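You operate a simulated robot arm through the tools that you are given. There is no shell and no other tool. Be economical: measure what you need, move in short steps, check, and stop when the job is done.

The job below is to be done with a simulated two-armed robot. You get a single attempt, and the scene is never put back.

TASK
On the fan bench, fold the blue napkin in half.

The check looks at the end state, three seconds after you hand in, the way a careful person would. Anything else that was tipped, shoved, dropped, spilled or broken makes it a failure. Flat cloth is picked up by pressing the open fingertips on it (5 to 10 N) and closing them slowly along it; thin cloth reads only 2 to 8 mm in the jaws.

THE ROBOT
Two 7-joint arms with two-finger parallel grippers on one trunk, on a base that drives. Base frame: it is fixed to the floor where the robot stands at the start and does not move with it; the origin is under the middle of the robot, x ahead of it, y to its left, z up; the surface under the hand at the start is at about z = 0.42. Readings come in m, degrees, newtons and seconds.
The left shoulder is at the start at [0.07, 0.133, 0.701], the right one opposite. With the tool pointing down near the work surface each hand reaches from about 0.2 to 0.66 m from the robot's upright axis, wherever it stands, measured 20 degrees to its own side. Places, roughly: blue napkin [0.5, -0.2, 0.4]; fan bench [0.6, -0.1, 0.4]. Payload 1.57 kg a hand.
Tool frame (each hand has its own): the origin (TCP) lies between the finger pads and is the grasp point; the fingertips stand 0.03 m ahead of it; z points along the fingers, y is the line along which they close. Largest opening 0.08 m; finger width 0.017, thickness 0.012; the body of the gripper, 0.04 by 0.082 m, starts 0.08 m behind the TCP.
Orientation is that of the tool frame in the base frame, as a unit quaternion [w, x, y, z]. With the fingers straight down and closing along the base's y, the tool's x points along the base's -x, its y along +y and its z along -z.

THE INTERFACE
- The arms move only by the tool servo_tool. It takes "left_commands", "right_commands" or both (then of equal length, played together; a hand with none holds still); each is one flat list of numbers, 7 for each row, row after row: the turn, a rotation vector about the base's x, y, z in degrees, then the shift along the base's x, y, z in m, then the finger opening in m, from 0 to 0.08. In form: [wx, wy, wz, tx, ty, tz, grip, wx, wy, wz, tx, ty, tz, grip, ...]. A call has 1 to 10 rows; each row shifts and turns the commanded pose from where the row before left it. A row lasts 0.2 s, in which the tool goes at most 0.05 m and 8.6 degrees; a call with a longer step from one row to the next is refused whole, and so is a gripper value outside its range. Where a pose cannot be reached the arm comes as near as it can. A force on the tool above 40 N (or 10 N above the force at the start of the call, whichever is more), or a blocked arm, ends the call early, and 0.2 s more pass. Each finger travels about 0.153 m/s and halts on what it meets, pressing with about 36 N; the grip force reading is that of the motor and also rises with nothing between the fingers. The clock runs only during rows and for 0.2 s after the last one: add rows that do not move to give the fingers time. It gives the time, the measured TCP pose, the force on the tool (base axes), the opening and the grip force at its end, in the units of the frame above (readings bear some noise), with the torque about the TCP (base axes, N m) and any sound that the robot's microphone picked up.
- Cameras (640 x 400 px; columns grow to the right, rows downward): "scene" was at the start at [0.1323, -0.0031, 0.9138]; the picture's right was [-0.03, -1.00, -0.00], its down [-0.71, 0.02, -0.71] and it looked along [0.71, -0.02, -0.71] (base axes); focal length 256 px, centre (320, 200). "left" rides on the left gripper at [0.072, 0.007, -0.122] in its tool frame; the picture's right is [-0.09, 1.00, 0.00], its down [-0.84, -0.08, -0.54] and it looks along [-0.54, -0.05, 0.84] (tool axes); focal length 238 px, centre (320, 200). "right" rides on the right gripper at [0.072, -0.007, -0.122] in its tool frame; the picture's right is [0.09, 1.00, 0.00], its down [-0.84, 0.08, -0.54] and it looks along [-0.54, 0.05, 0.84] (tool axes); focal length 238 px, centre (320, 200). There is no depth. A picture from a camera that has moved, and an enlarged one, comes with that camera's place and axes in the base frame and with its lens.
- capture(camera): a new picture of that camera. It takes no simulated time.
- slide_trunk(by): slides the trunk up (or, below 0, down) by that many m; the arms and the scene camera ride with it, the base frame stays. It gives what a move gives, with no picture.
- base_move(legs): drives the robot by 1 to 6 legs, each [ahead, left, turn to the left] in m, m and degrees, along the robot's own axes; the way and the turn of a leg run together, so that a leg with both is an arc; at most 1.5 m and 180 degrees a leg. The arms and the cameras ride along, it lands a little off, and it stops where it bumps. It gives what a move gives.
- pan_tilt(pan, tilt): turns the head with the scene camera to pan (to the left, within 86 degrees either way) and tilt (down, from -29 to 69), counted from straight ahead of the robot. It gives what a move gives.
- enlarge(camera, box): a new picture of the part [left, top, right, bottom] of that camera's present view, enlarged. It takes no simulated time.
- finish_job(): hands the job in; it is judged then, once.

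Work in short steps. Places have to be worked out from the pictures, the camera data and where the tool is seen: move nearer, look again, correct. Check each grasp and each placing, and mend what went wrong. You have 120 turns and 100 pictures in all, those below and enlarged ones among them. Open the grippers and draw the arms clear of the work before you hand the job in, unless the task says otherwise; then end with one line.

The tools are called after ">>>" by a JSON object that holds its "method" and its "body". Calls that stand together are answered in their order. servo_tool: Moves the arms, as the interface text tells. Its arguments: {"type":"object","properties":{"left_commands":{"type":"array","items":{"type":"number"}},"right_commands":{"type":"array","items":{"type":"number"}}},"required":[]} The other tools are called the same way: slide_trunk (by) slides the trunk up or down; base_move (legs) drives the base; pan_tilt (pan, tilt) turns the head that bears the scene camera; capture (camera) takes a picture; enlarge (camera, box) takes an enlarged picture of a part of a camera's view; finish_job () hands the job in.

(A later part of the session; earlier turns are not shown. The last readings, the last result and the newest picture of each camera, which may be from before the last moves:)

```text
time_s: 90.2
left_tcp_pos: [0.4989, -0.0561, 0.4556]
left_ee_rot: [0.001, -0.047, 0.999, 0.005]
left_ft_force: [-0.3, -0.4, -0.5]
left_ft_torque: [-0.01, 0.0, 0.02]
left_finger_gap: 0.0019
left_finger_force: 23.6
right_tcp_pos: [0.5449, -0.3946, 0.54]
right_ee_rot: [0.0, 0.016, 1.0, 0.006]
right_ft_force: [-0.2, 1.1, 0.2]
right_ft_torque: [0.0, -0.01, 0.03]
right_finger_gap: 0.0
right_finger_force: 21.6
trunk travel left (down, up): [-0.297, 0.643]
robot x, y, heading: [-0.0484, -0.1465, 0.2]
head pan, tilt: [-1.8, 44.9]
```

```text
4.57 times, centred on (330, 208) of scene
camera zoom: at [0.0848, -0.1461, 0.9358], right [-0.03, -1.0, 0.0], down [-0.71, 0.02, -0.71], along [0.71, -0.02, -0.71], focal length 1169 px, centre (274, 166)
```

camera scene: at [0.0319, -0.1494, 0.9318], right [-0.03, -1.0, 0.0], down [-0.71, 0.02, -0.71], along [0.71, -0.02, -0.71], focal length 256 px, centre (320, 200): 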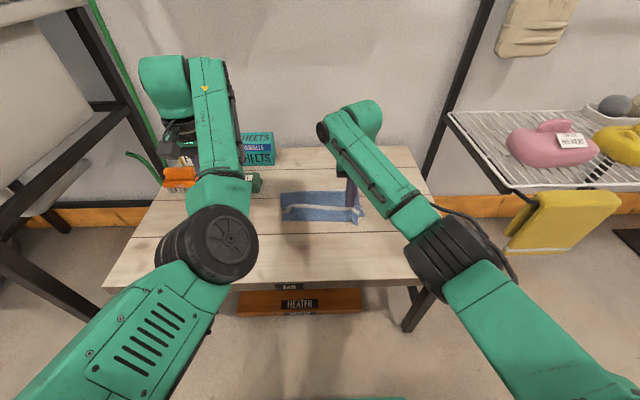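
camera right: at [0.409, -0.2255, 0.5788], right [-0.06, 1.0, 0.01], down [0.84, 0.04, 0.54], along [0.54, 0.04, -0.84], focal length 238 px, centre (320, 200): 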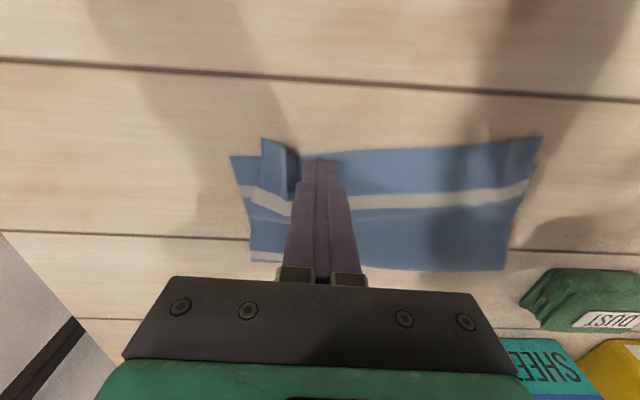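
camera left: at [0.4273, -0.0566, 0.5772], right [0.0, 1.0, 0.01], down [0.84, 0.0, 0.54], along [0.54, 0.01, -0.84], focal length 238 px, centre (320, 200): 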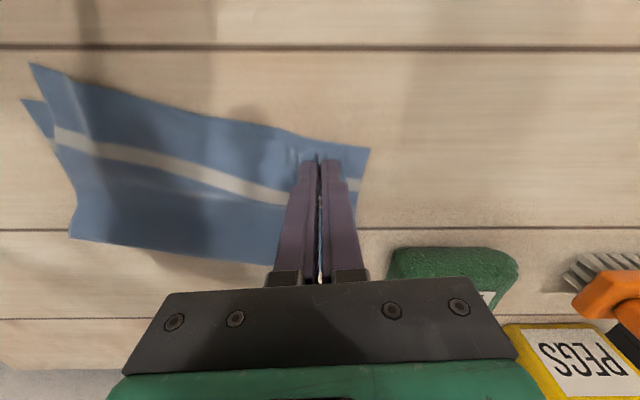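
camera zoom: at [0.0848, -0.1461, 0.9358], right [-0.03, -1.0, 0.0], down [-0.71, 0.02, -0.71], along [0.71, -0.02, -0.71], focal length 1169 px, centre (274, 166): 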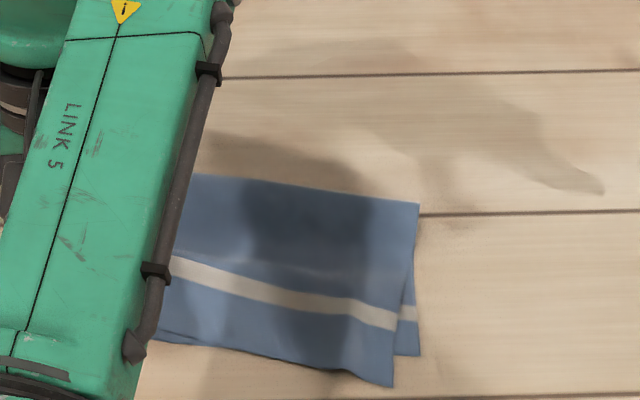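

Much better: the left corners nearly coincide, and on the right the upper leads by about 2 cm in x and sits 1.7 cm inward. I split the difference with a small base shift, then release.

>>> {"method": "base_move", "body": {"legs": [[-0.006, -0.009, 0]]}}

>>> {"method": "servo_tool", "body": {"left_commands": [0, 0, 0, 0, 0, 0, 0.005, 0, 0, 0, 0, 0, 0, 0.012, 0, 0, 0, 0, 0, 0, 0.02, 0, 0, 0, 0, 0, 0, 0.026, 0, 0, 0, 0, 0, 0, 0.026]}}

>>> {"method": "slide_trunk", "body": {"by": 0.08}}

>>> {"method": "servo_tool", "body": {"left_commands": [0, 0, 0, 0, 0.04, 0, 0.026, 0, 0, 0, 0, 0.04, 0, 0.026, 0, 0, 0, 0, 0.04, 0, 0.026]}}

>>> {"method": "enlarge", "body": {"camera": "scene", "box": [250, 180, 390, 270]}}

```text
time_s: 90.9
left_tcp_pos: [0.4927, -0.063, 0.4559]
left_ee_rot: [0.001, -0.047, 0.999, 0.005]
left_ft_force: [0.4, -0.8, -0.1]
left_ft_torque: [0.01, 0.0, -0.01]
left_finger_gap: 0.0018
left_finger_force: 23.4
right_tcp_pos: [0.5375, -0.4044, 0.5415]
right_ee_rot: [0.0, 0.017, 1.0, 0.005]
right_ft_force: [0.1, 0.2, -0.2]
right_ft_torque: [0.0, -0.01, -0.06]
right_finger_gap: 0.0
right_finger_force: 21.6
trunk travel left (down, up): [-0.297, 0.643]
robot x, y, heading: [-0.0519, -0.1504, 0.1]
head pan, tilt: [-1.8, 44.9]
```

```text
time_s: 92.1
left_tcp_pos: [0.4931, -0.0625, 0.4546]
left_ee_rot: [0.0, -0.048, 0.999, 0.006]
left_ft_force: [-0.1, 0.3, -0.1]
left_ft_torque: [0.02, -0.02, -0.01]
left_finger_gap: 0.0261
left_finger_force: 0.0
right_tcp_pos: [0.5388, -0.4042, 0.5404]
right_ee_rot: [0.0, 0.017, 1.0, 0.005]
right_ft_force: [0.0, 0.1, -0.2]
right_ft_torque: [0.04, 0.0, 0.01]
right_finger_gap: 0.0
right_finger_force: 21.1
trunk travel left (down, up): [-0.297, 0.643]
robot x, y, heading: [-0.0516, -0.1497, 0.2]
head pan, tilt: [-1.8, 44.9]
```

```text
time_s: 93.3
left_tcp_pos: [0.4934, -0.0649, 0.5353]
left_ee_rot: [0.0, -0.048, 0.999, 0.006]
left_ft_force: [-0.5, 1.3, 0.1]
left_ft_torque: [0.01, -0.03, -0.01]
left_finger_gap: 0.0257
left_finger_force: 0.0
right_tcp_pos: [0.5386, -0.4045, 0.621]
right_ee_rot: [-0.001, 0.016, 1.0, 0.005]
right_ft_force: [-1.0, -0.2, -0.4]
right_ft_torque: [0.02, -0.02, 0.02]
right_finger_gap: 0.0
right_finger_force: 21.2
trunk travel left (down, up): [-0.377, 0.563]
robot x, y, heading: [-0.0538, -0.1562, 0.1]
head pan, tilt: [-1.8, 44.9]
```

```text
time_s: 94.1
left_tcp_pos: [0.494, 0.0542, 0.5349]
left_ee_rot: [0.001, -0.047, 0.999, 0.004]
left_ft_force: [0.1, 0.3, -0.4]
left_ft_torque: [-0.02, -0.03, 0.04]
left_finger_gap: 0.0262
left_finger_force: 0.1
right_tcp_pos: [0.5373, -0.404, 0.6206]
right_ee_rot: [0.0, 0.017, 1.0, 0.004]
right_ft_force: [1.2, -0.7, 0.3]
right_ft_torque: [0.05, -0.03, 0.01]
right_finger_gap: 0.0001
right_finger_force: 21.3
trunk travel left (down, up): [-0.377, 0.563]
robot x, y, heading: [-0.0535, -0.1492, 0.2]
head pan, tilt: [-1.8, 44.9]
```

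```text
4.44 times, centred on (320, 225) of scene
camera zoom: at [0.0792, -0.1546, 1.0158], right [-0.03, -1.0, 0.0], down [-0.71, 0.02, -0.71], along [0.71, -0.02, -0.71], focal length 1137 px, centre (320, 89)
```

zoom: 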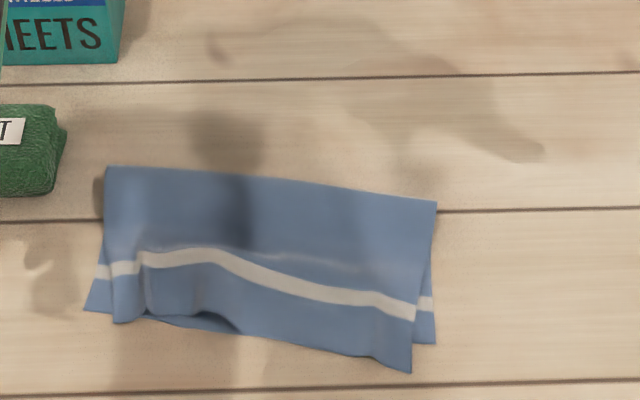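

This is a good fold already: corners match to ~2 cm, with a small wrinkle in the top layer near (0.48, -0.10). I'll smooth it symmetrically by putting closed fingertips on the wrinkle and opening them lightly along y, which spreads the slack both ways with no net drag. First I position above.

>>> {"method": "base_move", "body": {"legs": [[0, -0.045, 0]]}}

>>> {"method": "servo_tool", "body": {"left_commands": [0, 0, 0, -0.002, -0.036, 0, 0.0, 0, 0, 0, -0.002, -0.036, 0, 0.0, 0, 0, 0, -0.002, -0.035, 0, 0.0, 0, 0, 0, 0, 0, -0.03, 0.0, 0, 0, 0, 0, 0, -0.03, 0.0]}}

>>> {"method": "capture", "body": {"camera": "left"}}

```text
time_s: 95.0
left_tcp_pos: [0.4951, 0.0071, 0.5351]
left_ee_rot: [0.001, -0.047, 0.999, 0.006]
left_ft_force: [0.2, 0.3, -0.2]
left_ft_torque: [0.0, 0.0, 0.01]
left_finger_gap: 0.0261
left_finger_force: 0.0
right_tcp_pos: [0.5378, -0.4505, 0.6197]
right_ee_rot: [0.001, 0.016, 1.0, 0.005]
right_ft_force: [-0.4, -0.2, 0.0]
right_ft_torque: [0.04, -0.01, 0.0]
right_finger_gap: 0.0
right_finger_force: 21.2
trunk travel left (down, up): [-0.377, 0.563]
robot x, y, heading: [-0.0552, -0.1979, -0.0]
head pan, tilt: [-1.8, 44.9]
```

```text
time_s: 96.2
left_tcp_pos: [0.489, -0.0989, 0.4744]
left_ee_rot: [0.001, -0.047, 0.999, 0.005]
left_ft_force: [-1.2, 0.4, -0.6]
left_ft_torque: [0.0, 0.0, 0.02]
left_finger_gap: 0.0
left_finger_force: 21.3
right_tcp_pos: [0.5386, -0.4505, 0.6219]
right_ee_rot: [-0.001, 0.016, 1.0, 0.006]
right_ft_force: [0.2, 0.3, 0.1]
right_ft_torque: [-0.01, -0.01, -0.04]
right_finger_gap: 0.0001
right_finger_force: 21.6
trunk travel left (down, up): [-0.377, 0.563]
robot x, y, heading: [-0.0534, -0.1929, 0.0]
head pan, tilt: [-1.8, 44.9]
```

```text
12 pictures are left
camera left: at [0.4181, -0.0998, 0.5959], right [0.0, 1.0, 0.01], down [0.84, 0.0, 0.54], along [0.54, 0.01, -0.84], focal length 238 px, centre (320, 200)
```

left: 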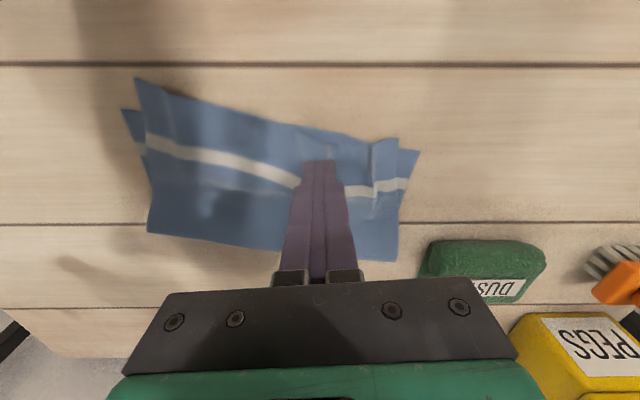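

The remaining valley is at y≈-0.058. I shift 1 cm toward it, lower to light contact, and then open.

>>> {"method": "servo_tool", "body": {"left_commands": [0, 0, 0, 0, 0.011, 0, 0.0, 0, 0, 0, 0, 0, 0, 0.0]}}

>>> {"method": "slide_trunk", "body": {"by": -0.021}}

```text
time_s: 96.8
left_tcp_pos: [0.4892, -0.0901, 0.4743]
left_ee_rot: [0.001, -0.046, 0.999, 0.005]
left_ft_force: [0.2, -0.9, -0.7]
left_ft_torque: [0.01, 0.01, 0.06]
left_finger_gap: 0.0001
left_finger_force: 21.2
right_tcp_pos: [0.538, -0.4508, 0.6211]
right_ee_rot: [-0.001, 0.016, 1.0, 0.006]
right_ft_force: [0.4, 1.1, -0.6]
right_ft_torque: [-0.01, -0.01, 0.0]
right_finger_gap: 0.0001
right_finger_force: 21.6
trunk travel left (down, up): [-0.377, 0.563]
robot x, y, heading: [-0.0535, -0.1951, -0.2]
head pan, tilt: [-1.8, 44.9]
```

```text
time_s: 97.5
left_tcp_pos: [0.4897, -0.0886, 0.4534]
left_ee_rot: [0.002, -0.046, 0.999, 0.005]
left_ft_force: [-0.3, 0.3, 0.3]
left_ft_torque: [0.01, 0.02, 0.01]
left_finger_gap: 0.0
left_finger_force: 21.0
right_tcp_pos: [0.5384, -0.4501, 0.5997]
right_ee_rot: [0.0, 0.016, 1.0, 0.004]
right_ft_force: [0.5, 0.1, 0.1]
right_ft_torque: [0.02, 0.0, 0.02]
right_finger_gap: 0.0
right_finger_force: 22.0
trunk travel left (down, up): [-0.356, 0.584]
robot x, y, heading: [-0.0546, -0.1994, -0.0]
head pan, tilt: [-1.8, 44.9]
```

It's barely in contact, which is what I want. I open slowly to spread, then lift.

>>> {"method": "servo_tool", "body": {"left_commands": [0, 0, 0, 0, 0, -0.0006, 0.008, 0, 0, 0, 0, 0, 0, 0.016, 0, 0, 0, 0, 0, 0, 0.024, 0, 0, 0, 0, 0, 0, 0.032, 0, 0, 0, 0, 0, 0, 0.04, 0, 0, 0, 0, 0, 0, 0.048, 0, 0, 0, 0, 0, 0, 0.056, 0, 0, 0, 0, 0, 0, 0.064, 0, 0, 0, 0, 0, 0, 0.072, 0, 0, 0, 0, 0, 0, 0.08]}}

>>> {"method": "slide_trunk", "body": {"by": 0.1}}

>>> {"method": "capture", "body": {"camera": "left"}}

```text
time_s: 99.7
left_tcp_pos: [0.4885, -0.0885, 0.4533]
left_ee_rot: [0.001, -0.047, 0.999, 0.006]
left_ft_force: [-0.2, -0.4, -0.3]
left_ft_torque: [-0.02, 0.02, 0.0]
left_finger_gap: 0.0802
left_finger_force: 0.0
right_tcp_pos: [0.5375, -0.4501, 0.601]
right_ee_rot: [0.0, 0.017, 1.0, 0.005]
right_ft_force: [0.1, -1.0, -0.1]
right_ft_torque: [0.02, 0.04, -0.04]
right_finger_gap: 0.0
right_finger_force: 21.2
trunk travel left (down, up): [-0.356, 0.584]
robot x, y, heading: [-0.0557, -0.1983, -0.3]
head pan, tilt: [-1.8, 44.9]
```

```text
time_s: 101.0
left_tcp_pos: [0.4893, -0.0895, 0.5537]
left_ee_rot: [0.0, -0.047, 0.999, 0.006]
left_ft_force: [-0.3, 0.2, -0.3]
left_ft_torque: [0.01, 0.01, -0.02]
left_finger_gap: 0.0801
left_finger_force: 0.1
right_tcp_pos: [0.5392, -0.4508, 0.7007]
right_ee_rot: [-0.001, 0.017, 1.0, 0.006]
right_ft_force: [-0.9, 0.2, 0.2]
right_ft_torque: [-0.04, 0.01, -0.01]
right_finger_gap: 0.0
right_finger_force: 21.5
trunk travel left (down, up): [-0.456, 0.484]
robot x, y, heading: [-0.0528, -0.1992, -0.0]
head pan, tilt: [-1.8, 44.9]
```

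```text
11 pictures are left
camera left: at [0.4178, -0.0902, 0.6747], right [0.0, 1.0, 0.01], down [0.84, 0.0, 0.54], along [0.54, 0.01, -0.84], focal length 238 px, centre (320, 200)
```

left: 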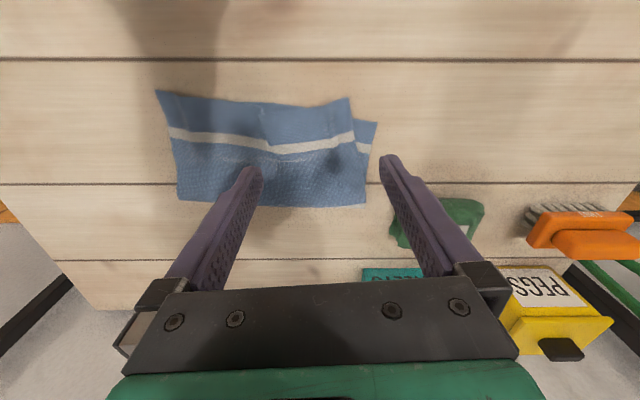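

The right edges now coincide. On the left, the top corner (0.461, -0.058) needs about +2 cm in x and +3 cm in y to reach (0.484, -0.027), and there's slack in the middle to allow it. I'll press lightly on that overhanging corner and drag it out.

>>> {"method": "servo_tool", "body": {"left_commands": [0, 0, 0, -0.011, 0.007, 0, 0.0, 0, 0, 0, -0.011, 0.006, 0, 0.0, 0, 0, 0, 0, 0, 0, 0.0, 0, 0, 0, 0, 0, 0, 0.0]}}

>>> {"method": "slide_trunk", "body": {"by": -0.1}}

```text
time_s: 102.0
left_tcp_pos: [0.4688, -0.0723, 0.5535]
left_ee_rot: [0.003, -0.05, 0.999, 0.007]
left_ft_force: [0.1, 0.3, 0.1]
left_ft_torque: [-0.03, -0.03, -0.02]
left_finger_gap: 0.0001
left_finger_force: 21.3
right_tcp_pos: [0.5388, -0.4509, 0.6991]
right_ee_rot: [-0.001, 0.017, 1.0, 0.006]
right_ft_force: [0.1, -0.5, -0.3]
right_ft_torque: [-0.03, 0.0, -0.01]
right_finger_gap: 0.0002
right_finger_force: 21.4
trunk travel left (down, up): [-0.456, 0.484]
robot x, y, heading: [-0.0522, -0.1967, 0.2]
head pan, tilt: [-1.8, 44.9]
```

```text
time_s: 103.3
left_tcp_pos: [0.4677, -0.0703, 0.4511]
left_ee_rot: [0.001, -0.049, 0.999, 0.009]
left_ft_force: [-0.1, -0.2, 1.4]
left_ft_torque: [-0.02, -0.01, -0.02]
left_finger_gap: 0.0
left_finger_force: 21.1
right_tcp_pos: [0.5366, -0.4493, 0.6002]
right_ee_rot: [0.0, 0.017, 1.0, 0.005]
right_ft_force: [0.7, -0.4, 0.6]
right_ft_torque: [-0.02, -0.03, 0.02]
right_finger_gap: 0.0001
right_finger_force: 21.3
trunk travel left (down, up): [-0.356, 0.584]
robot x, y, heading: [-0.0515, -0.1965, -0.1]
head pan, tilt: [-1.8, 44.9]
```

Light contact is made. I press about 0.4 mm more and drag (+2, +2.8) cm slowly with z constant, then lift with the trunk.

>>> {"method": "servo_tool", "body": {"left_commands": [0, 0, 0, 0, 0, -0.0005, 0.0, 0, 0, 0, 0.0025, 0.005, 0, 0.0, 0, 0, 0, 0.003, 0.005, 0, 0.0, 0, 0, 0, 0.0035, 0.005, 0, 0.0, 0, 0, 0, 0.0035, 0.005, 0, 0.0, 0, 0, 0, 0.0035, 0.004, 0, 0.0, 0, 0, 0, 0.003, 0.004, 0, 0.0]}}

>>> {"method": "slide_trunk", "body": {"by": 0.1}}

>>> {"method": "capture", "body": {"camera": "left"}}

```text
time_s: 104.9
left_tcp_pos: [0.4852, -0.0498, 0.4519]
left_ee_rot: [0.0, -0.048, 0.999, 0.005]
left_ft_force: [-0.8, -0.6, 4.5]
left_ft_torque: [-0.08, 0.0, 0.01]
left_finger_gap: 0.0
left_finger_force: 21.2
right_tcp_pos: [0.5383, -0.4504, 0.5995]
right_ee_rot: [0.0, 0.016, 1.0, 0.005]
right_ft_force: [0.8, 0.5, 0.8]
right_ft_torque: [-0.01, 0.0, -0.02]
right_finger_gap: 0.0
right_finger_force: 20.4
trunk travel left (down, up): [-0.356, 0.584]
robot x, y, heading: [-0.0524, -0.1977, -0.1]
head pan, tilt: [-1.8, 44.9]
```

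```text
time_s: 106.3
left_tcp_pos: [0.4851, -0.0493, 0.5509]
left_ee_rot: [0.0, -0.047, 0.999, 0.005]
left_ft_force: [0.1, 0.3, 0.0]
left_ft_torque: [-0.03, 0.0, 0.01]
left_finger_gap: 0.0001
left_finger_force: 21.1
right_tcp_pos: [0.5379, -0.4498, 0.6989]
right_ee_rot: [-0.001, 0.016, 1.0, 0.006]
right_ft_force: [-0.8, 0.5, 0.8]
right_ft_torque: [0.0, 0.0, -0.02]
right_finger_gap: 0.0002
right_finger_force: 21.0
trunk travel left (down, up): [-0.456, 0.484]
robot x, y, heading: [-0.0555, -0.2009, -0.2]
head pan, tilt: [-1.8, 44.9]
```

```text
10 pictures are left
camera left: at [0.4138, -0.05, 0.6726], right [0.0, 1.0, 0.01], down [0.84, 0.0, 0.54], along [0.54, 0.01, -0.84], focal length 238 px, centre (320, 200)
```

left: 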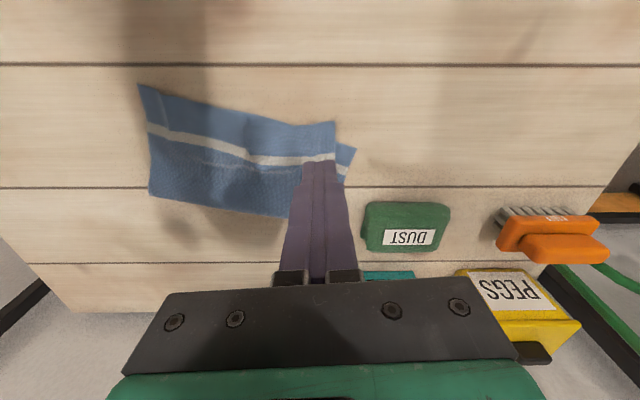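

Both layers slid together again, so relative alignment needs a lifted move. I pinch the overhanging upper-left corner (at (0.4785, -0.034)) once more.

>>> {"method": "servo_tool", "body": {"left_commands": [0, 0, 0, 0.003, -0.007, 0, 0.026, 0, 0, 0, 0, 0, 0, 0.026]}}

>>> {"method": "slide_trunk", "body": {"by": -0.101}}

```text
time_s: 106.9
left_tcp_pos: [0.4888, -0.0556, 0.5509]
left_ee_rot: [0.0, -0.048, 0.999, 0.006]
left_ft_force: [-0.7, -0.2, 0.2]
left_ft_torque: [0.02, -0.02, -0.03]
left_finger_gap: 0.0259
left_finger_force: 0.1
right_tcp_pos: [0.538, -0.4497, 0.7013]
right_ee_rot: [0.0, 0.016, 1.0, 0.004]
right_ft_force: [0.6, 0.4, 0.0]
right_ft_torque: [0.01, -0.02, 0.01]
right_finger_gap: 0.0
right_finger_force: 20.4
trunk travel left (down, up): [-0.456, 0.484]
robot x, y, heading: [-0.0521, -0.1963, 0.2]
head pan, tilt: [-1.8, 44.9]
```

```text
time_s: 108.2
left_tcp_pos: [0.4905, -0.0562, 0.4516]
left_ee_rot: [0.002, -0.047, 0.999, 0.004]
left_ft_force: [1.4, -0.1, 8.7]
left_ft_torque: [-0.17, -0.03, 0.07]
left_finger_gap: 0.0259
left_finger_force: 0.0
right_tcp_pos: [0.5378, -0.4498, 0.5993]
right_ee_rot: [0.0, 0.016, 1.0, 0.005]
right_ft_force: [0.1, -0.5, -0.5]
right_ft_torque: [0.0, 0.02, -0.04]
right_finger_gap: 0.0
right_finger_force: 21.3
trunk travel left (down, up): [-0.355, 0.585]
robot x, y, heading: [-0.0519, -0.2002, -0.1]
head pan, tilt: [-1.8, 44.9]
```

The press is 8.7 N. I close slowly.

>>> {"method": "servo_tool", "body": {"left_commands": [0, 0, 0, 0, 0, 0, 0.023, 0, 0, 0, 0, 0, 0, 0.02, 0, 0, 0, 0, 0, 0, 0.017, 0, 0, 0, 0, 0, 0, 0.014, 0, 0, 0, 0, 0, 0, 0.011, 0, 0, 0, 0, 0, 0, 0.008, 0, 0, 0, 0, 0, 0, 0.005, 0, 0, 0, 0, 0, 0, 0.002, 0, 0, 0, 0, 0, 0, 0, 0, 0, 0, 0, 0, 0, 0]}}

>>> {"method": "slide_trunk", "body": {"by": 0.03}}

>>> {"method": "capture", "body": {"camera": "left"}}

```text
time_s: 110.4
left_tcp_pos: [0.4888, -0.0572, 0.4509]
left_ee_rot: [0.002, -0.047, 0.999, 0.006]
left_ft_force: [-0.4, -3.4, 13.4]
left_ft_torque: [-0.18, -0.04, -0.01]
left_finger_gap: 0.0016
left_finger_force: 23.6
right_tcp_pos: [0.5383, -0.4508, 0.5993]
right_ee_rot: [0.0, 0.017, 1.0, 0.006]
right_ft_force: [0.9, 0.7, -0.2]
right_ft_torque: [0.05, 0.01, 0.02]
right_finger_gap: 0.0
right_finger_force: 21.1
trunk travel left (down, up): [-0.355, 0.585]
robot x, y, heading: [-0.0561, -0.1995, -0.4]
head pan, tilt: [-1.8, 44.9]
```

```text
time_s: 111.2
left_tcp_pos: [0.4879, -0.0558, 0.479]
left_ee_rot: [0.0, -0.047, 0.999, 0.006]
left_ft_force: [-0.1, 0.0, 0.0]
left_ft_torque: [0.0, -0.01, 0.03]
left_finger_gap: 0.0018
left_finger_force: 24.0
right_tcp_pos: [0.5394, -0.45, 0.6275]
right_ee_rot: [0.0, 0.016, 1.0, 0.005]
right_ft_force: [0.0, 0.8, 0.2]
right_ft_torque: [0.01, 0.03, -0.01]
right_finger_gap: 0.0001
right_finger_force: 21.0
trunk travel left (down, up): [-0.385, 0.555]
robot x, y, heading: [-0.0517, -0.1969, -0.4]
head pan, tilt: [-1.8, 44.9]
```

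```text
9 pictures are left
camera left: at [0.4173, -0.0573, 0.6013], right [0.0, 1.0, 0.01], down [0.84, 0.0, 0.54], along [0.54, 0.01, -0.84], focal length 238 px, centre (320, 200)
```

left: 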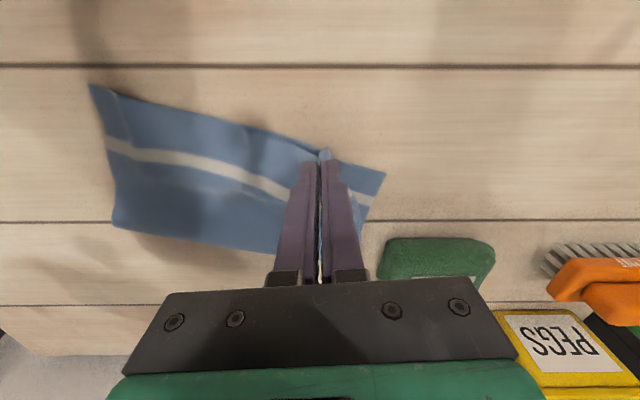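

The corner is held; the lower corner is at (0.505, -0.001). I carry the pinch +2.7 cm in x and +3 cm in y, then lower and check.

>>> {"method": "base_move", "body": {"legs": [[0.027, 0.03, 0]]}}

>>> {"method": "slide_trunk", "body": {"by": -0.022}}

>>> {"method": "capture", "body": {"camera": "left"}}

```text
time_s: 112.0
left_tcp_pos: [0.5159, -0.0264, 0.4803]
left_ee_rot: [0.0, -0.047, 0.999, 0.005]
left_ft_force: [-0.4, 0.4, 0.2]
left_ft_torque: [-0.03, -0.02, -0.01]
left_finger_gap: 0.0019
left_finger_force: 24.6
right_tcp_pos: [0.5656, -0.419, 0.6282]
right_ee_rot: [-0.001, 0.017, 1.0, 0.004]
right_ft_force: [-0.3, 0.7, -0.2]
right_ft_torque: [-0.04, 0.02, 0.05]
right_finger_gap: 0.0
right_finger_force: 20.9
trunk travel left (down, up): [-0.385, 0.555]
robot x, y, heading: [-0.0238, -0.1696, 0.3]
head pan, tilt: [-1.8, 44.9]
```

```text
time_s: 112.7
left_tcp_pos: [0.5156, -0.0277, 0.4582]
left_ee_rot: [0.001, -0.046, 0.999, 0.006]
left_ft_force: [0.0, 0.2, 0.2]
left_ft_torque: [0.01, -0.03, 0.01]
left_finger_gap: 0.0019
left_finger_force: 23.4
right_tcp_pos: [0.5658, -0.4199, 0.6072]
right_ee_rot: [0.001, 0.016, 1.0, 0.004]
right_ft_force: [0.0, -0.2, 0.6]
right_ft_torque: [0.01, 0.02, 0.02]
right_finger_gap: 0.0001
right_finger_force: 21.6
trunk travel left (down, up): [-0.363, 0.577]
robot x, y, heading: [-0.0281, -0.1716, 0.1]
head pan, tilt: [-1.8, 44.9]
```

```text
8 pictures are left
camera left: at [0.4438, -0.0269, 0.5799], right [0.0, 1.0, 0.01], down [0.84, 0.0, 0.54], along [0.54, 0.01, -0.84], focal length 238 px, centre (320, 200)
```

left: 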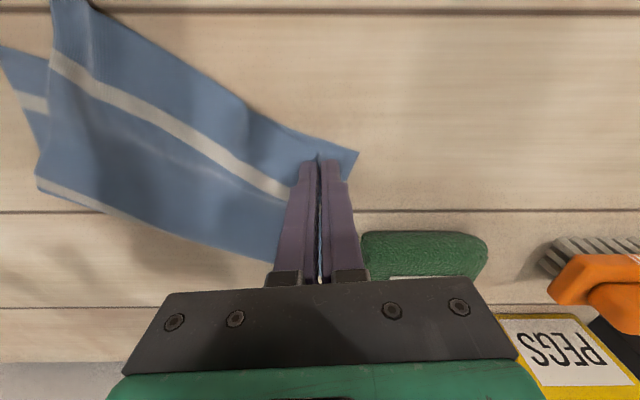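

The left corner coincides, but the right got pulled along (off by ~2 cm in x and 4 cm in y). I split the difference: back 2.6 cm in y and 0.5 cm in x, then release in place.

>>> {"method": "slide_trunk", "body": {"by": 0.01}}

>>> {"method": "base_move", "body": {"legs": [[-0.008, -0.026, 0]]}}

>>> {"method": "slide_trunk", "body": {"by": -0.014}}

>>> {"method": "capture", "body": {"camera": "left"}}

```text
time_s: 113.3
left_tcp_pos: [0.5161, -0.0261, 0.4678]
left_ee_rot: [0.0, -0.046, 0.999, 0.006]
left_ft_force: [0.4, 0.8, 0.2]
left_ft_torque: [-0.01, 0.03, -0.02]
left_finger_gap: 0.0018
left_finger_force: 23.9
right_tcp_pos: [0.5654, -0.4186, 0.6174]
right_ee_rot: [-0.001, 0.017, 1.0, 0.006]
right_ft_force: [0.1, 0.0, -0.7]
right_ft_torque: [-0.02, -0.03, -0.04]
right_finger_gap: 0.0
right_finger_force: 21.2
trunk travel left (down, up): [-0.373, 0.567]
robot x, y, heading: [-0.0273, -0.1658, 0.1]
head pan, tilt: [-1.8, 44.9]
```

```text
time_s: 114.1
left_tcp_pos: [0.5081, -0.0528, 0.4685]
left_ee_rot: [0.001, -0.047, 0.999, 0.006]
left_ft_force: [0.5, 0.5, 0.0]
left_ft_torque: [0.02, 0.0, 0.0]
left_finger_gap: 0.002
left_finger_force: 23.0
right_tcp_pos: [0.5566, -0.4467, 0.6168]
right_ee_rot: [0.0, 0.017, 1.0, 0.005]
right_ft_force: [-0.4, -0.5, 0.9]
right_ft_torque: [0.02, -0.05, -0.02]
right_finger_gap: 0.0001
right_finger_force: 21.0
trunk travel left (down, up): [-0.373, 0.567]
robot x, y, heading: [-0.0337, -0.191, 0.0]
head pan, tilt: [-1.8, 44.9]
```

```text
time_s: 114.7
left_tcp_pos: [0.507, -0.0519, 0.4552]
left_ee_rot: [0.001, -0.048, 0.999, 0.005]
left_ft_force: [-0.1, 0.4, 0.1]
left_ft_torque: [0.01, -0.01, -0.02]
left_finger_gap: 0.0018
left_finger_force: 23.5
right_tcp_pos: [0.5577, -0.4465, 0.6046]
right_ee_rot: [0.0, 0.017, 1.0, 0.005]
right_ft_force: [0.1, 0.0, -0.7]
right_ft_torque: [0.01, -0.03, 0.02]
right_finger_gap: 0.0002
right_finger_force: 20.9
trunk travel left (down, up): [-0.359, 0.581]
robot x, y, heading: [-0.0358, -0.1966, 0.0]
head pan, tilt: [-1.8, 44.9]
```

```text
7 pictures are left
camera left: at [0.4359, -0.053, 0.5759], right [0.0, 1.0, 0.01], down [0.84, 0.0, 0.54], along [0.54, 0.01, -0.84], focal length 238 px, centre (320, 200)
```

left: 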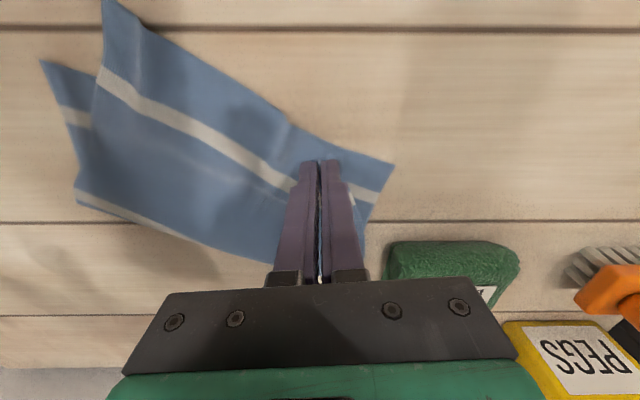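

The upper right corner is now at ≈(0.416, -0.16), the lower right at (0.443, -0.208), with slack bowing in the middle. I keep the left pinch as an anchor and bring the right hand in to pinch the upper-right corner, so the two hands can stretch the top edge straight.

>>> {"method": "servo_tool", "body": {"right_commands": [0, 0, 0, -0.03, 0.035, 0, 0.026, 0, 0, 0, -0.03, 0.035, 0, 0.026, 0, 0, 0, -0.03, 0.035, 0, 0.026, 0, 0, 0, -0.03, 0.035, 0, 0.026, 0, 0, 0, 0, 0.045, -0.02, 0.026, 0, 0, 0, 0, 0.04, -0.02, 0.026, 0, 0, 0, 0, 0.03, -0.035, 0.026, 0, 0, 0, 0, 0, -0.035, 0.026]}}

>>> {"method": "capture", "body": {"camera": "right"}}

```text
time_s: 116.5
left_tcp_pos: [0.5038, -0.0467, 0.452]
left_ee_rot: [-0.004, -0.053, 0.999, 0.009]
left_ft_force: [0.3, -4.5, 26.4]
left_ft_torque: [-0.16, 0.05, 0.03]
left_finger_gap: 0.0021
left_finger_force: 24.2
right_tcp_pos: [0.5201, -0.2117, 0.4702]
right_ee_rot: [0.012, 0.022, 1.0, 0.009]
right_ft_force: [0.2, 0.0, 0.5]
right_ft_torque: [0.02, 0.03, 0.02]
right_finger_gap: 0.0261
right_finger_force: 0.0
right hand out of reach, approached as far as the arm can: row 2, 3, 4
trunk travel left (down, up): [-0.359, 0.581]
robot x, y, heading: [-0.0342, -0.1942, 0.3]
head pan, tilt: [-1.8, 44.9]
```

```text
6 pictures are left
camera right: at [0.4445, -0.2178, 0.5899], right [-0.05, 1.0, 0.02], down [0.82, 0.03, 0.56], along [0.56, 0.04, -0.83], focal length 238 px, centre (320, 200)
```

right: 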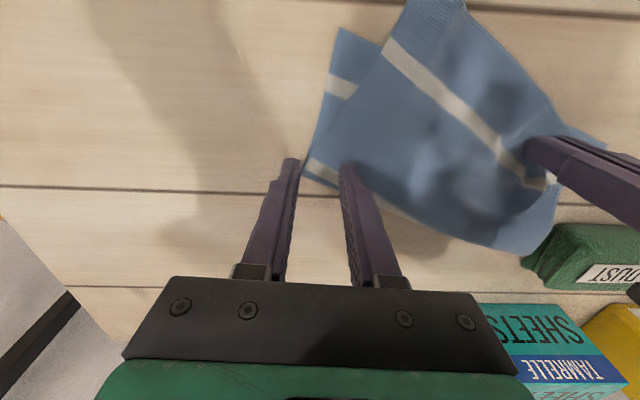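

The arms interfere: the right pushed the left down. I lift the right out first, then release the left.

>>> {"method": "servo_tool", "body": {"right_commands": [0, 0, 0, 0, -0.01, 0.03, 0.026, 0, 0, 0, 0, -0.03, 0.03, 0.026, 0, 0, 0, 0, -0.045, 0.02, 0.026, 0, 0, 0, 0, -0.045, 0, 0.026, 0, 0, 0, 0, -0.04, 0, 0.026]}}

>>> {"method": "servo_tool", "body": {"left_commands": [0, 0, 0, 0, 0, 0.003, 0.0, 0, 0, 0, 0, 0, 0, 0.006, 0, 0, 0, 0, 0, 0, 0.014, 0, 0, 0, 0, 0, 0, 0.026, 0, 0, 0, 0, 0, 0, 0.026]}}

>>> {"method": "slide_trunk", "body": {"by": 0.09}}

>>> {"method": "servo_tool", "body": {"left_commands": [0, 0, 0, -0.01, 0.04, 0, 0.026, 0, 0, 0, -0.01, 0.04, 0, 0.026, 0, 0, 0, -0.01, 0.04, 0, 0.026, 0, 0, 0, -0.01, 0.03, 0, 0.026]}}

>>> {"method": "capture", "body": {"camera": "scene"}}

```text
time_s: 117.7
left_tcp_pos: [0.5078, -0.053, 0.4552]
left_ee_rot: [0.001, -0.047, 0.999, 0.005]
left_ft_force: [-0.2, 0.2, -0.1]
left_ft_torque: [-0.01, 0.01, -0.02]
left_finger_gap: 0.0019
left_finger_force: 23.5
right_tcp_pos: [0.5154, -0.3729, 0.5385]
right_ee_rot: [-0.001, 0.016, 1.0, 0.005]
right_ft_force: [0.0, 0.1, 0.0]
right_ft_torque: [0.04, -0.01, 0.0]
right_finger_gap: 0.0259
right_finger_force: 0.1
trunk travel left (down, up): [-0.359, 0.581]
robot x, y, heading: [-0.0336, -0.1924, 0.1]
head pan, tilt: [-1.8, 44.9]
```

```text
time_s: 118.9
left_tcp_pos: [0.508, -0.0516, 0.4573]
left_ee_rot: [0.001, -0.047, 0.999, 0.006]
left_ft_force: [-0.8, 0.1, 0.0]
left_ft_torque: [0.01, -0.02, -0.01]
left_finger_gap: 0.0258
left_finger_force: 0.1
right_tcp_pos: [0.5167, -0.3732, 0.5388]
right_ee_rot: [0.0, 0.016, 1.0, 0.004]
right_ft_force: [-0.8, 0.1, 0.1]
right_ft_torque: [-0.01, 0.01, -0.01]
right_finger_gap: 0.026
right_finger_force: 0.0
trunk travel left (down, up): [-0.359, 0.581]
robot x, y, heading: [-0.035, -0.1926, -0.1]
head pan, tilt: [-1.8, 44.9]
```

```text
time_s: 120.2
left_tcp_pos: [0.5077, -0.054, 0.5469]
left_ee_rot: [0.0, -0.047, 0.999, 0.005]
left_ft_force: [-0.2, 0.0, 0.5]
left_ft_torque: [0.03, -0.01, 0.0]
left_finger_gap: 0.0259
left_finger_force: 0.0
right_tcp_pos: [0.516, -0.3739, 0.628]
right_ee_rot: [-0.001, 0.017, 1.0, 0.005]
right_ft_force: [0.8, -1.4, 0.4]
right_ft_torque: [-0.01, 0.02, 0.0]
right_finger_gap: 0.0259
right_finger_force: 0.0
trunk travel left (down, up): [-0.449, 0.491]
robot x, y, heading: [-0.0337, -0.1971, -0.1]
head pan, tilt: [-1.8, 44.9]
```

```text
time_s: 121.2
left_tcp_pos: [0.4681, 0.0963, 0.5476]
left_ee_rot: [0.0, -0.047, 0.999, 0.005]
left_ft_force: [-0.8, 0.3, 0.9]
left_ft_torque: [-0.03, -0.04, 0.0]
left_finger_gap: 0.026
left_finger_force: 0.0
right_tcp_pos: [0.5161, -0.3735, 0.6286]
right_ee_rot: [0.0, 0.017, 1.0, 0.004]
right_ft_force: [0.4, -0.8, 0.0]
right_ft_torque: [0.0, 0.0, 0.01]
right_finger_gap: 0.0259
right_finger_force: 0.0
trunk travel left (down, up): [-0.449, 0.491]
robot x, y, heading: [-0.0352, -0.1886, 0.1]
head pan, tilt: [-1.8, 44.9]
```

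```text
5 pictures are left
camera scene: at [0.0978, -0.1967, 1.0878], right [-0.03, -1.0, 0.0], down [-0.71, 0.02, -0.71], along [0.71, -0.02, -0.71], focal length 256 px, centre (320, 200)
```

scene: 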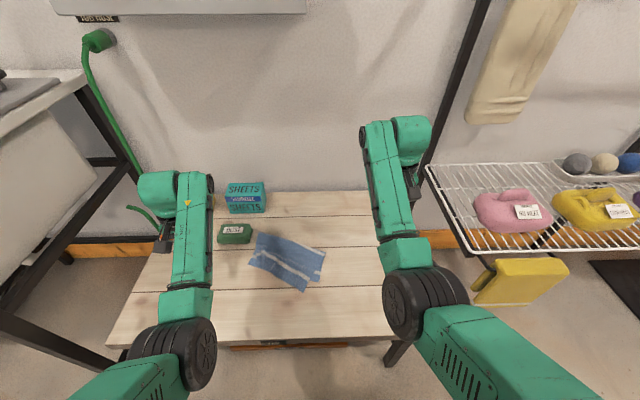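

The left pinch is released with its corner near its target. Now I bring the right hand to the overhanging upper-right corner (≈(0.419, -0.165)), using base motion since the arms are cramped. I raise the left hand first to keep it clear.

>>> {"method": "servo_tool", "body": {"left_commands": [0, 0, 0, 0, 0, 0.04, 0.026, 0, 0, 0, 0, 0, 0.04, 0.026, 0, 0, 0, 0, 0, 0.04, 0.026, 0, 0, 0, 0, 0, 0.04, 0.026], "right_commands": [0, 0, 0, 0, 0.03, 0, 0.026, 0, 0, 0, 0, 0.03, 0, 0.026, 0, 0, 0, 0, 0.03, 0, 0.026, 0, 0, 0, 0, 0.032, 0, 0.026]}}

>>> {"method": "base_move", "body": {"legs": [[-0.073, 0.11, 0]]}}

```text
time_s: 122.2
left_tcp_pos: [0.4686, 0.0972, 0.7074]
left_ee_rot: [-0.001, -0.048, 0.999, 0.005]
left_ft_force: [0.0, -0.6, -0.1]
left_ft_torque: [-0.02, -0.02, 0.0]
left_finger_gap: 0.0261
left_finger_force: 0.1
right_tcp_pos: [0.5158, -0.2541, 0.6284]
right_ee_rot: [0.001, 0.02, 1.0, 0.002]
right_ft_force: [-1.0, -0.7, 0.2]
right_ft_torque: [0.03, 0.01, 0.0]
right_finger_gap: 0.0262
right_finger_force: 0.0
trunk travel left (down, up): [-0.449, 0.491]
robot x, y, heading: [-0.0321, -0.1941, -0.1]
head pan, tilt: [-1.8, 44.9]
```

```text
time_s: 123.5
left_tcp_pos: [0.3969, 0.2043, 0.7077]
left_ee_rot: [0.0, -0.046, 0.999, 0.005]
left_ft_force: [0.4, 0.4, -0.8]
left_ft_torque: [0.02, -0.02, -0.04]
left_finger_gap: 0.0262
left_finger_force: 0.0
right_tcp_pos: [0.4436, -0.1446, 0.6284]
right_ee_rot: [0.0, 0.02, 1.0, 0.003]
right_ft_force: [0.3, -0.1, 0.2]
right_ft_torque: [0.01, -0.05, -0.02]
right_finger_gap: 0.0261
right_finger_force: 0.0
trunk travel left (down, up): [-0.449, 0.491]
robot x, y, heading: [-0.1045, -0.0841, -0.3]
head pan, tilt: [-1.8, 44.9]
```

The right hand is at (0.4436, -0.1446). I lower with the trunk and look once before pressing.

>>> {"method": "slide_trunk", "body": {"by": -0.155}}

>>> {"method": "capture", "body": {"camera": "right"}}

```text
time_s: 125.3
left_tcp_pos: [0.3964, 0.2053, 0.552]
left_ee_rot: [0.001, -0.046, 0.999, 0.005]
left_ft_force: [0.5, 0.9, 0.2]
left_ft_torque: [-0.02, -0.04, -0.01]
left_finger_gap: 0.0261
left_finger_force: 0.0
right_tcp_pos: [0.4428, -0.1468, 0.4742]
right_ee_rot: [0.0, 0.021, 1.0, 0.003]
right_ft_force: [-0.5, 0.6, -0.3]
right_ft_torque: [0.01, -0.01, 0.01]
right_finger_gap: 0.0263
right_finger_force: 0.0
trunk travel left (down, up): [-0.294, 0.646]
robot x, y, heading: [-0.1044, -0.0835, -0.4]
head pan, tilt: [-1.8, 44.9]
```

```text
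4 pictures are left
camera right: at [0.37, -0.1513, 0.5955], right [-0.05, 1.0, 0.0], down [0.84, 0.04, 0.54], along [0.54, 0.03, -0.84], focal length 238 px, centre (320, 200)
```

right: 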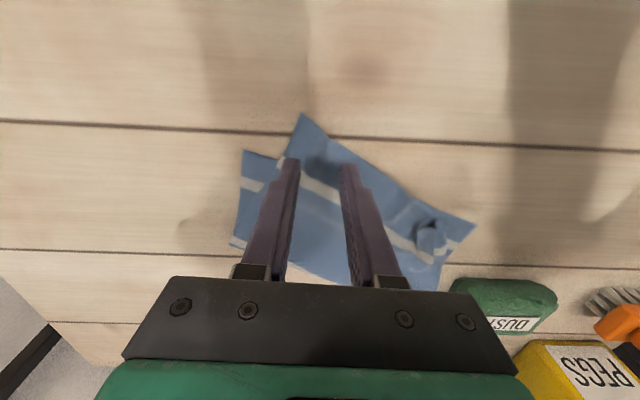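

The upper corner is at (0.410, -0.163) and the lower at (0.440, -0.2065), with the fingers over the single-layer part. I lower to press.

>>> {"method": "slide_trunk", "body": {"by": -0.0235}}

```text
time_s: 126.0
left_tcp_pos: [0.3959, 0.2048, 0.5295]
left_ee_rot: [0.0, -0.046, 0.999, 0.006]
left_ft_force: [0.6, -0.2, -0.2]
left_ft_torque: [0.0, -0.03, 0.0]
left_finger_gap: 0.026
left_finger_force: 0.1
right_tcp_pos: [0.4435, -0.1468, 0.4512]
right_ee_rot: [0.002, 0.021, 1.0, 0.002]
right_ft_force: [0.8, -0.2, 10.4]
right_ft_torque: [-0.18, -0.09, 0.0]
right_finger_gap: 0.0261
right_finger_force: 0.1
trunk travel left (down, up): [-0.27, 0.67]
robot x, y, heading: [-0.1057, -0.0855, -0.3]
head pan, tilt: [-1.8, 44.9]
```

The press is 10 N. I close slowly, then lift 2.5 cm.

>>> {"method": "servo_tool", "body": {"right_commands": [0, 0, 0, 0, 0, 0, 0.023, 0, 0, 0, 0, 0, 0, 0.02, 0, 0, 0, 0, 0, 0, 0.017, 0, 0, 0, 0, 0, 0, 0.014, 0, 0, 0, 0, 0, 0, 0.011, 0, 0, 0, 0, 0, 0, 0.008, 0, 0, 0, 0, 0, 0, 0.005, 0, 0, 0, 0, 0, 0, 0.002, 0, 0, 0, 0, 0, 0, 0, 0, 0, 0, 0, 0, 0, 0]}}

>>> {"method": "slide_trunk", "body": {"by": 0.028}}

```text
time_s: 128.2
left_tcp_pos: [0.3952, 0.2052, 0.5314]
left_ee_rot: [0.001, -0.047, 0.999, 0.005]
left_ft_force: [-1.3, 0.7, -0.4]
left_ft_torque: [-0.03, 0.0, 0.02]
left_finger_gap: 0.026
left_finger_force: 0.2
right_tcp_pos: [0.4425, -0.1471, 0.4517]
right_ee_rot: [0.002, 0.02, 1.0, 0.002]
right_ft_force: [0.0, -1.6, 17.4]
right_ft_torque: [-0.16, -0.11, 0.0]
right_finger_gap: 0.0021
right_finger_force: 23.7
trunk travel left (down, up): [-0.27, 0.67]
robot x, y, heading: [-0.1056, -0.0863, -0.1]
head pan, tilt: [-1.8, 44.9]
```

```text
time_s: 128.9
left_tcp_pos: [0.3967, 0.2046, 0.5569]
left_ee_rot: [0.0, -0.046, 0.999, 0.006]
left_ft_force: [-0.3, -0.4, -0.8]
left_ft_torque: [0.01, -0.01, -0.02]
left_finger_gap: 0.0259
left_finger_force: 0.1
right_tcp_pos: [0.4425, -0.1466, 0.4762]
right_ee_rot: [-0.002, 0.021, 1.0, 0.002]
right_ft_force: [0.6, 0.1, 0.3]
right_ft_torque: [0.0, 0.0, -0.02]
right_finger_gap: 0.0019
right_finger_force: 23.6
trunk travel left (down, up): [-0.299, 0.642]
robot x, y, heading: [-0.11, -0.0858, -0.3]
head pan, tilt: [-1.8, 44.9]
```

It's held (1.9 mm). I carry it +3 cm in x and -3.6 cm in y with the base, then lower and check.

>>> {"method": "base_move", "body": {"legs": [[0.03, -0.036, 0]]}}

>>> {"method": "slide_trunk", "body": {"by": -0.02}}

>>> {"method": "capture", "body": {"camera": "right"}}

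```text
time_s: 129.8
left_tcp_pos: [0.4268, 0.1678, 0.5572]
left_ee_rot: [0.0, -0.046, 0.999, 0.006]
left_ft_force: [0.1, 0.5, 0.4]
left_ft_torque: [0.0, 0.02, 0.02]
left_finger_gap: 0.026
left_finger_force: 0.1
right_tcp_pos: [0.4749, -0.1822, 0.4759]
right_ee_rot: [0.001, 0.022, 1.0, 0.003]
right_ft_force: [-0.4, 0.1, -0.2]
right_ft_torque: [-0.01, 0.0, -0.01]
right_finger_gap: 0.0018
right_finger_force: 23.7
trunk travel left (down, up): [-0.299, 0.642]
robot x, y, heading: [-0.0791, -0.1224, -0.2]
head pan, tilt: [-1.8, 44.9]
```

```text
time_s: 130.5
left_tcp_pos: [0.4259, 0.1681, 0.5361]
left_ee_rot: [0.0, -0.047, 0.999, 0.006]
left_ft_force: [0.1, 0.5, -0.3]
left_ft_torque: [-0.01, 0.0, 0.0]
left_finger_gap: 0.0261
left_finger_force: 0.0
right_tcp_pos: [0.4732, -0.1822, 0.4583]
right_ee_rot: [0.0, 0.021, 1.0, 0.001]
right_ft_force: [-0.4, 0.2, 1.0]
right_ft_torque: [-0.03, 0.02, 0.01]
right_finger_gap: 0.0018
right_finger_force: 23.1
trunk travel left (down, up): [-0.278, 0.662]
robot x, y, heading: [-0.0778, -0.1198, -0.4]
head pan, tilt: [-1.8, 44.9]
```

```text
3 pictures are left
camera right: at [0.4001, -0.1879, 0.5799], right [-0.05, 1.0, 0.0], down [0.84, 0.04, 0.54], along [0.54, 0.03, -0.84], focal length 238 px, centre (320, 200)
```

right: 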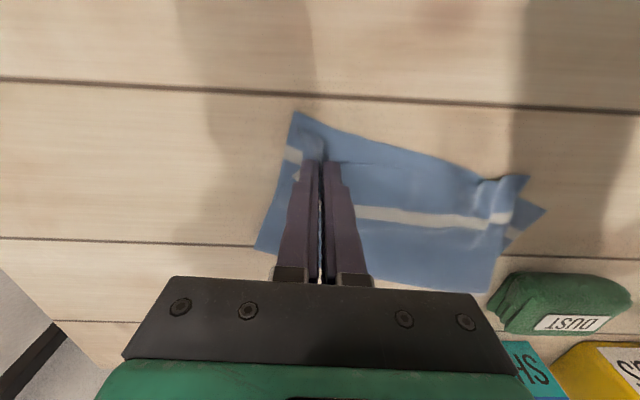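

This is near final: the right corner is now slightly behind the lower edge (~1.5 cm), and the left is ahead by ~3 cm. I back the right off 1.2 cm in x and give +0.8 cm in y to balance, then release and lift.

>>> {"method": "base_move", "body": {"legs": [[-0.012, 0.01, 0]]}}

>>> {"method": "servo_tool", "body": {"right_commands": [0, 0, 0, 0, 0, -0.002, 0.0, 0, 0, 0, 0, 0, 0, 0.006, 0, 0, 0, 0, 0, 0, 0.014, 0, 0, 0, 0, 0, 0, 0.022, 0, 0, 0, 0, 0, 0, 0.026]}}

>>> {"method": "slide_trunk", "body": {"by": 0.1}}

>>> {"method": "servo_tool", "body": {"right_commands": [0, 0, 0, 0, -0.04, 0, 0.026, 0, 0, 0, 0, -0.04, 0, 0.026, 0, 0, 0, 0, -0.04, 0, 0.026, 0, 0, 0, 0, -0.04, 0, 0.026]}}

>>> {"method": "enlarge", "body": {"camera": "scene", "box": [200, 180, 380, 295]}}

```text
time_s: 131.2
left_tcp_pos: [0.4145, 0.1782, 0.5366]
left_ee_rot: [0.001, -0.046, 0.999, 0.005]
left_ft_force: [-0.9, 0.6, -0.4]
left_ft_torque: [0.01, -0.01, 0.01]
left_finger_gap: 0.0259
left_finger_force: 0.1
right_tcp_pos: [0.4611, -0.1719, 0.4577]
right_ee_rot: [0.0, 0.021, 1.0, 0.002]
right_ft_force: [0.7, 0.7, 0.2]
right_ft_torque: [0.0, -0.04, 0.02]
right_finger_gap: 0.0019
right_finger_force: 23.4
trunk travel left (down, up): [-0.278, 0.662]
robot x, y, heading: [-0.093, -0.112, -0.1]
head pan, tilt: [-1.8, 44.9]
```

```text
time_s: 132.4
left_tcp_pos: [0.4124, 0.1786, 0.5376]
left_ee_rot: [0.001, -0.047, 0.999, 0.005]
left_ft_force: [0.2, -0.6, -0.5]
left_ft_torque: [0.0, -0.01, -0.01]
left_finger_gap: 0.0262
left_finger_force: 0.1
right_tcp_pos: [0.4612, -0.174, 0.4557]
right_ee_rot: [0.0, 0.021, 1.0, 0.003]
right_ft_force: [0.0, 0.5, -0.7]
right_ft_torque: [-0.01, -0.01, 0.02]
right_finger_gap: 0.0263
right_finger_force: 0.0
trunk travel left (down, up): [-0.278, 0.662]
robot x, y, heading: [-0.0867, -0.1108, -0.0]
head pan, tilt: [-1.8, 44.9]
```

```text
time_s: 133.8
left_tcp_pos: [0.4146, 0.1783, 0.6368]
left_ee_rot: [-0.001, -0.047, 0.999, 0.006]
left_ft_force: [0.4, 0.5, 0.1]
left_ft_torque: [-0.01, 0.01, -0.01]
left_finger_gap: 0.0258
left_finger_force: 0.0
right_tcp_pos: [0.4624, -0.1722, 0.5548]
right_ee_rot: [0.0, 0.021, 1.0, 0.002]
right_ft_force: [0.1, -0.4, 0.6]
right_ft_torque: [0.04, 0.03, -0.01]
right_finger_gap: 0.026
right_finger_force: 0.0
trunk travel left (down, up): [-0.379, 0.561]
robot x, y, heading: [-0.0892, -0.1124, 0.0]
head pan, tilt: [-1.8, 44.9]
```

```text
time_s: 134.8
left_tcp_pos: [0.4139, 0.1785, 0.6362]
left_ee_rot: [0.001, -0.047, 0.999, 0.005]
left_ft_force: [0.7, 0.0, -0.2]
left_ft_torque: [0.03, -0.02, -0.02]
left_finger_gap: 0.0261
left_finger_force: 0.0
right_tcp_pos: [0.4597, -0.3273, 0.5557]
right_ee_rot: [0.0, 0.02, 1.0, 0.002]
right_ft_force: [-0.6, 0.1, 0.2]
right_ft_torque: [0.02, -0.02, 0.03]
right_finger_gap: 0.0259
right_finger_force: 0.0
trunk travel left (down, up): [-0.379, 0.561]
robot x, y, heading: [-0.0928, -0.1061, 0.2]
head pan, tilt: [-1.8, 44.9]
```

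```text
3.48 times, centred on (290, 238) of scene
camera zoom: at [0.0434, -0.1147, 1.0173], right [-0.03, -1.0, 0.0], down [-0.71, 0.02, -0.71], along [0.71, -0.02, -0.71], focal length 890 px, centre (424, 70)
```

zoom: 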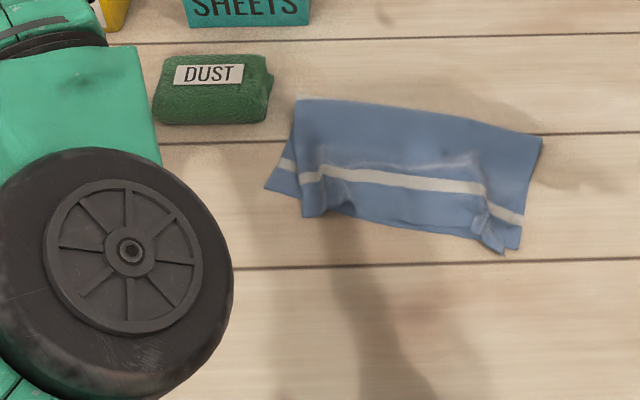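

The right corners now match within about 1 cm. The left upper corner (0.476, -0.029) is still about 3 cm short of the lower (0.5045, 0.005), with a ridge holding the missing slack. One short outward diagonal sweep from inside that ridge should unfold it. I raise the right hand and position the left.

>>> {"method": "servo_tool", "body": {"left_commands": [0, 0, 0, 0, -0.034, 0, 0.0, 0, 0, 0, 0, -0.034, 0, 0.0, 0, 0, 0, 0, -0.034, 0, 0.0, 0, 0, 0, 0, -0.034, 0, 0.0], "right_commands": [0, 0, 0, 0, 0, 0.045, 0.026, 0, 0, 0, 0, 0, 0.045, 0.026, 0, 0, 0, 0, 0, 0.045, 0.026, 0, 0, 0, 0, 0, 0.045, 0.026]}}

>>> {"method": "base_move", "body": {"legs": [[0.083, -0.13, 0]]}}

>>> {"method": "slide_trunk", "body": {"by": -0.15}}

```text
time_s: 135.8
left_tcp_pos: [0.465, 0.0694, 0.6239]
left_ee_rot: [0.001, -0.047, 0.999, 0.005]
left_ft_force: [1.5, 0.9, 0.3]
left_ft_torque: [-0.04, 0.03, -0.02]
left_finger_gap: 0.0002
left_finger_force: 21.4
left hand out of reach, approached as far as the arm can: row 1, 2, 3, 4
right_tcp_pos: [0.4659, -0.3351, 0.7337]
right_ee_rot: [0.0, 0.021, 1.0, 0.003]
right_ft_force: [0.1, 0.3, 0.1]
right_ft_torque: [0.0, -0.02, 0.01]
right_finger_gap: 0.026
right_finger_force: 0.0
right hand out of reach, approached as far as the arm can: row 3
trunk travel left (down, up): [-0.379, 0.561]
robot x, y, heading: [-0.088, -0.1107, -0.1]
head pan, tilt: [-1.8, 44.9]
```

```text
time_s: 137.2
left_tcp_pos: [0.5483, -0.062, 0.6224]
left_ee_rot: [0.0, -0.046, 0.999, 0.006]
left_ft_force: [-0.1, -0.7, -0.1]
left_ft_torque: [0.03, 0.06, 0.03]
left_finger_gap: 0.0
left_finger_force: 21.2
right_tcp_pos: [0.5506, -0.4685, 0.7332]
right_ee_rot: [0.0, 0.021, 1.0, 0.002]
right_ft_force: [0.5, 0.9, -0.8]
right_ft_torque: [0.01, 0.02, 0.01]
right_finger_gap: 0.026
right_finger_force: 0.0
trunk travel left (down, up): [-0.379, 0.561]
robot x, y, heading: [-0.0058, -0.2462, -0.3]
head pan, tilt: [-1.8, 44.9]
```

```text
time_s: 138.9
left_tcp_pos: [0.5485, -0.0602, 0.4724]
left_ee_rot: [0.001, -0.048, 0.999, 0.005]
left_ft_force: [-0.3, -0.1, 0.2]
left_ft_torque: [-0.01, 0.01, -0.01]
left_finger_gap: 0.0
left_finger_force: 21.2
right_tcp_pos: [0.5499, -0.469, 0.5844]
right_ee_rot: [0.0, 0.022, 1.0, 0.002]
right_ft_force: [-0.2, 0.3, 0.9]
right_ft_torque: [0.0, -0.02, 0.03]
right_finger_gap: 0.0263
right_finger_force: 0.0
trunk travel left (down, up): [-0.229, 0.711]
robot x, y, heading: [-0.0069, -0.2447, -0.1]
head pan, tilt: [-1.8, 44.9]
```

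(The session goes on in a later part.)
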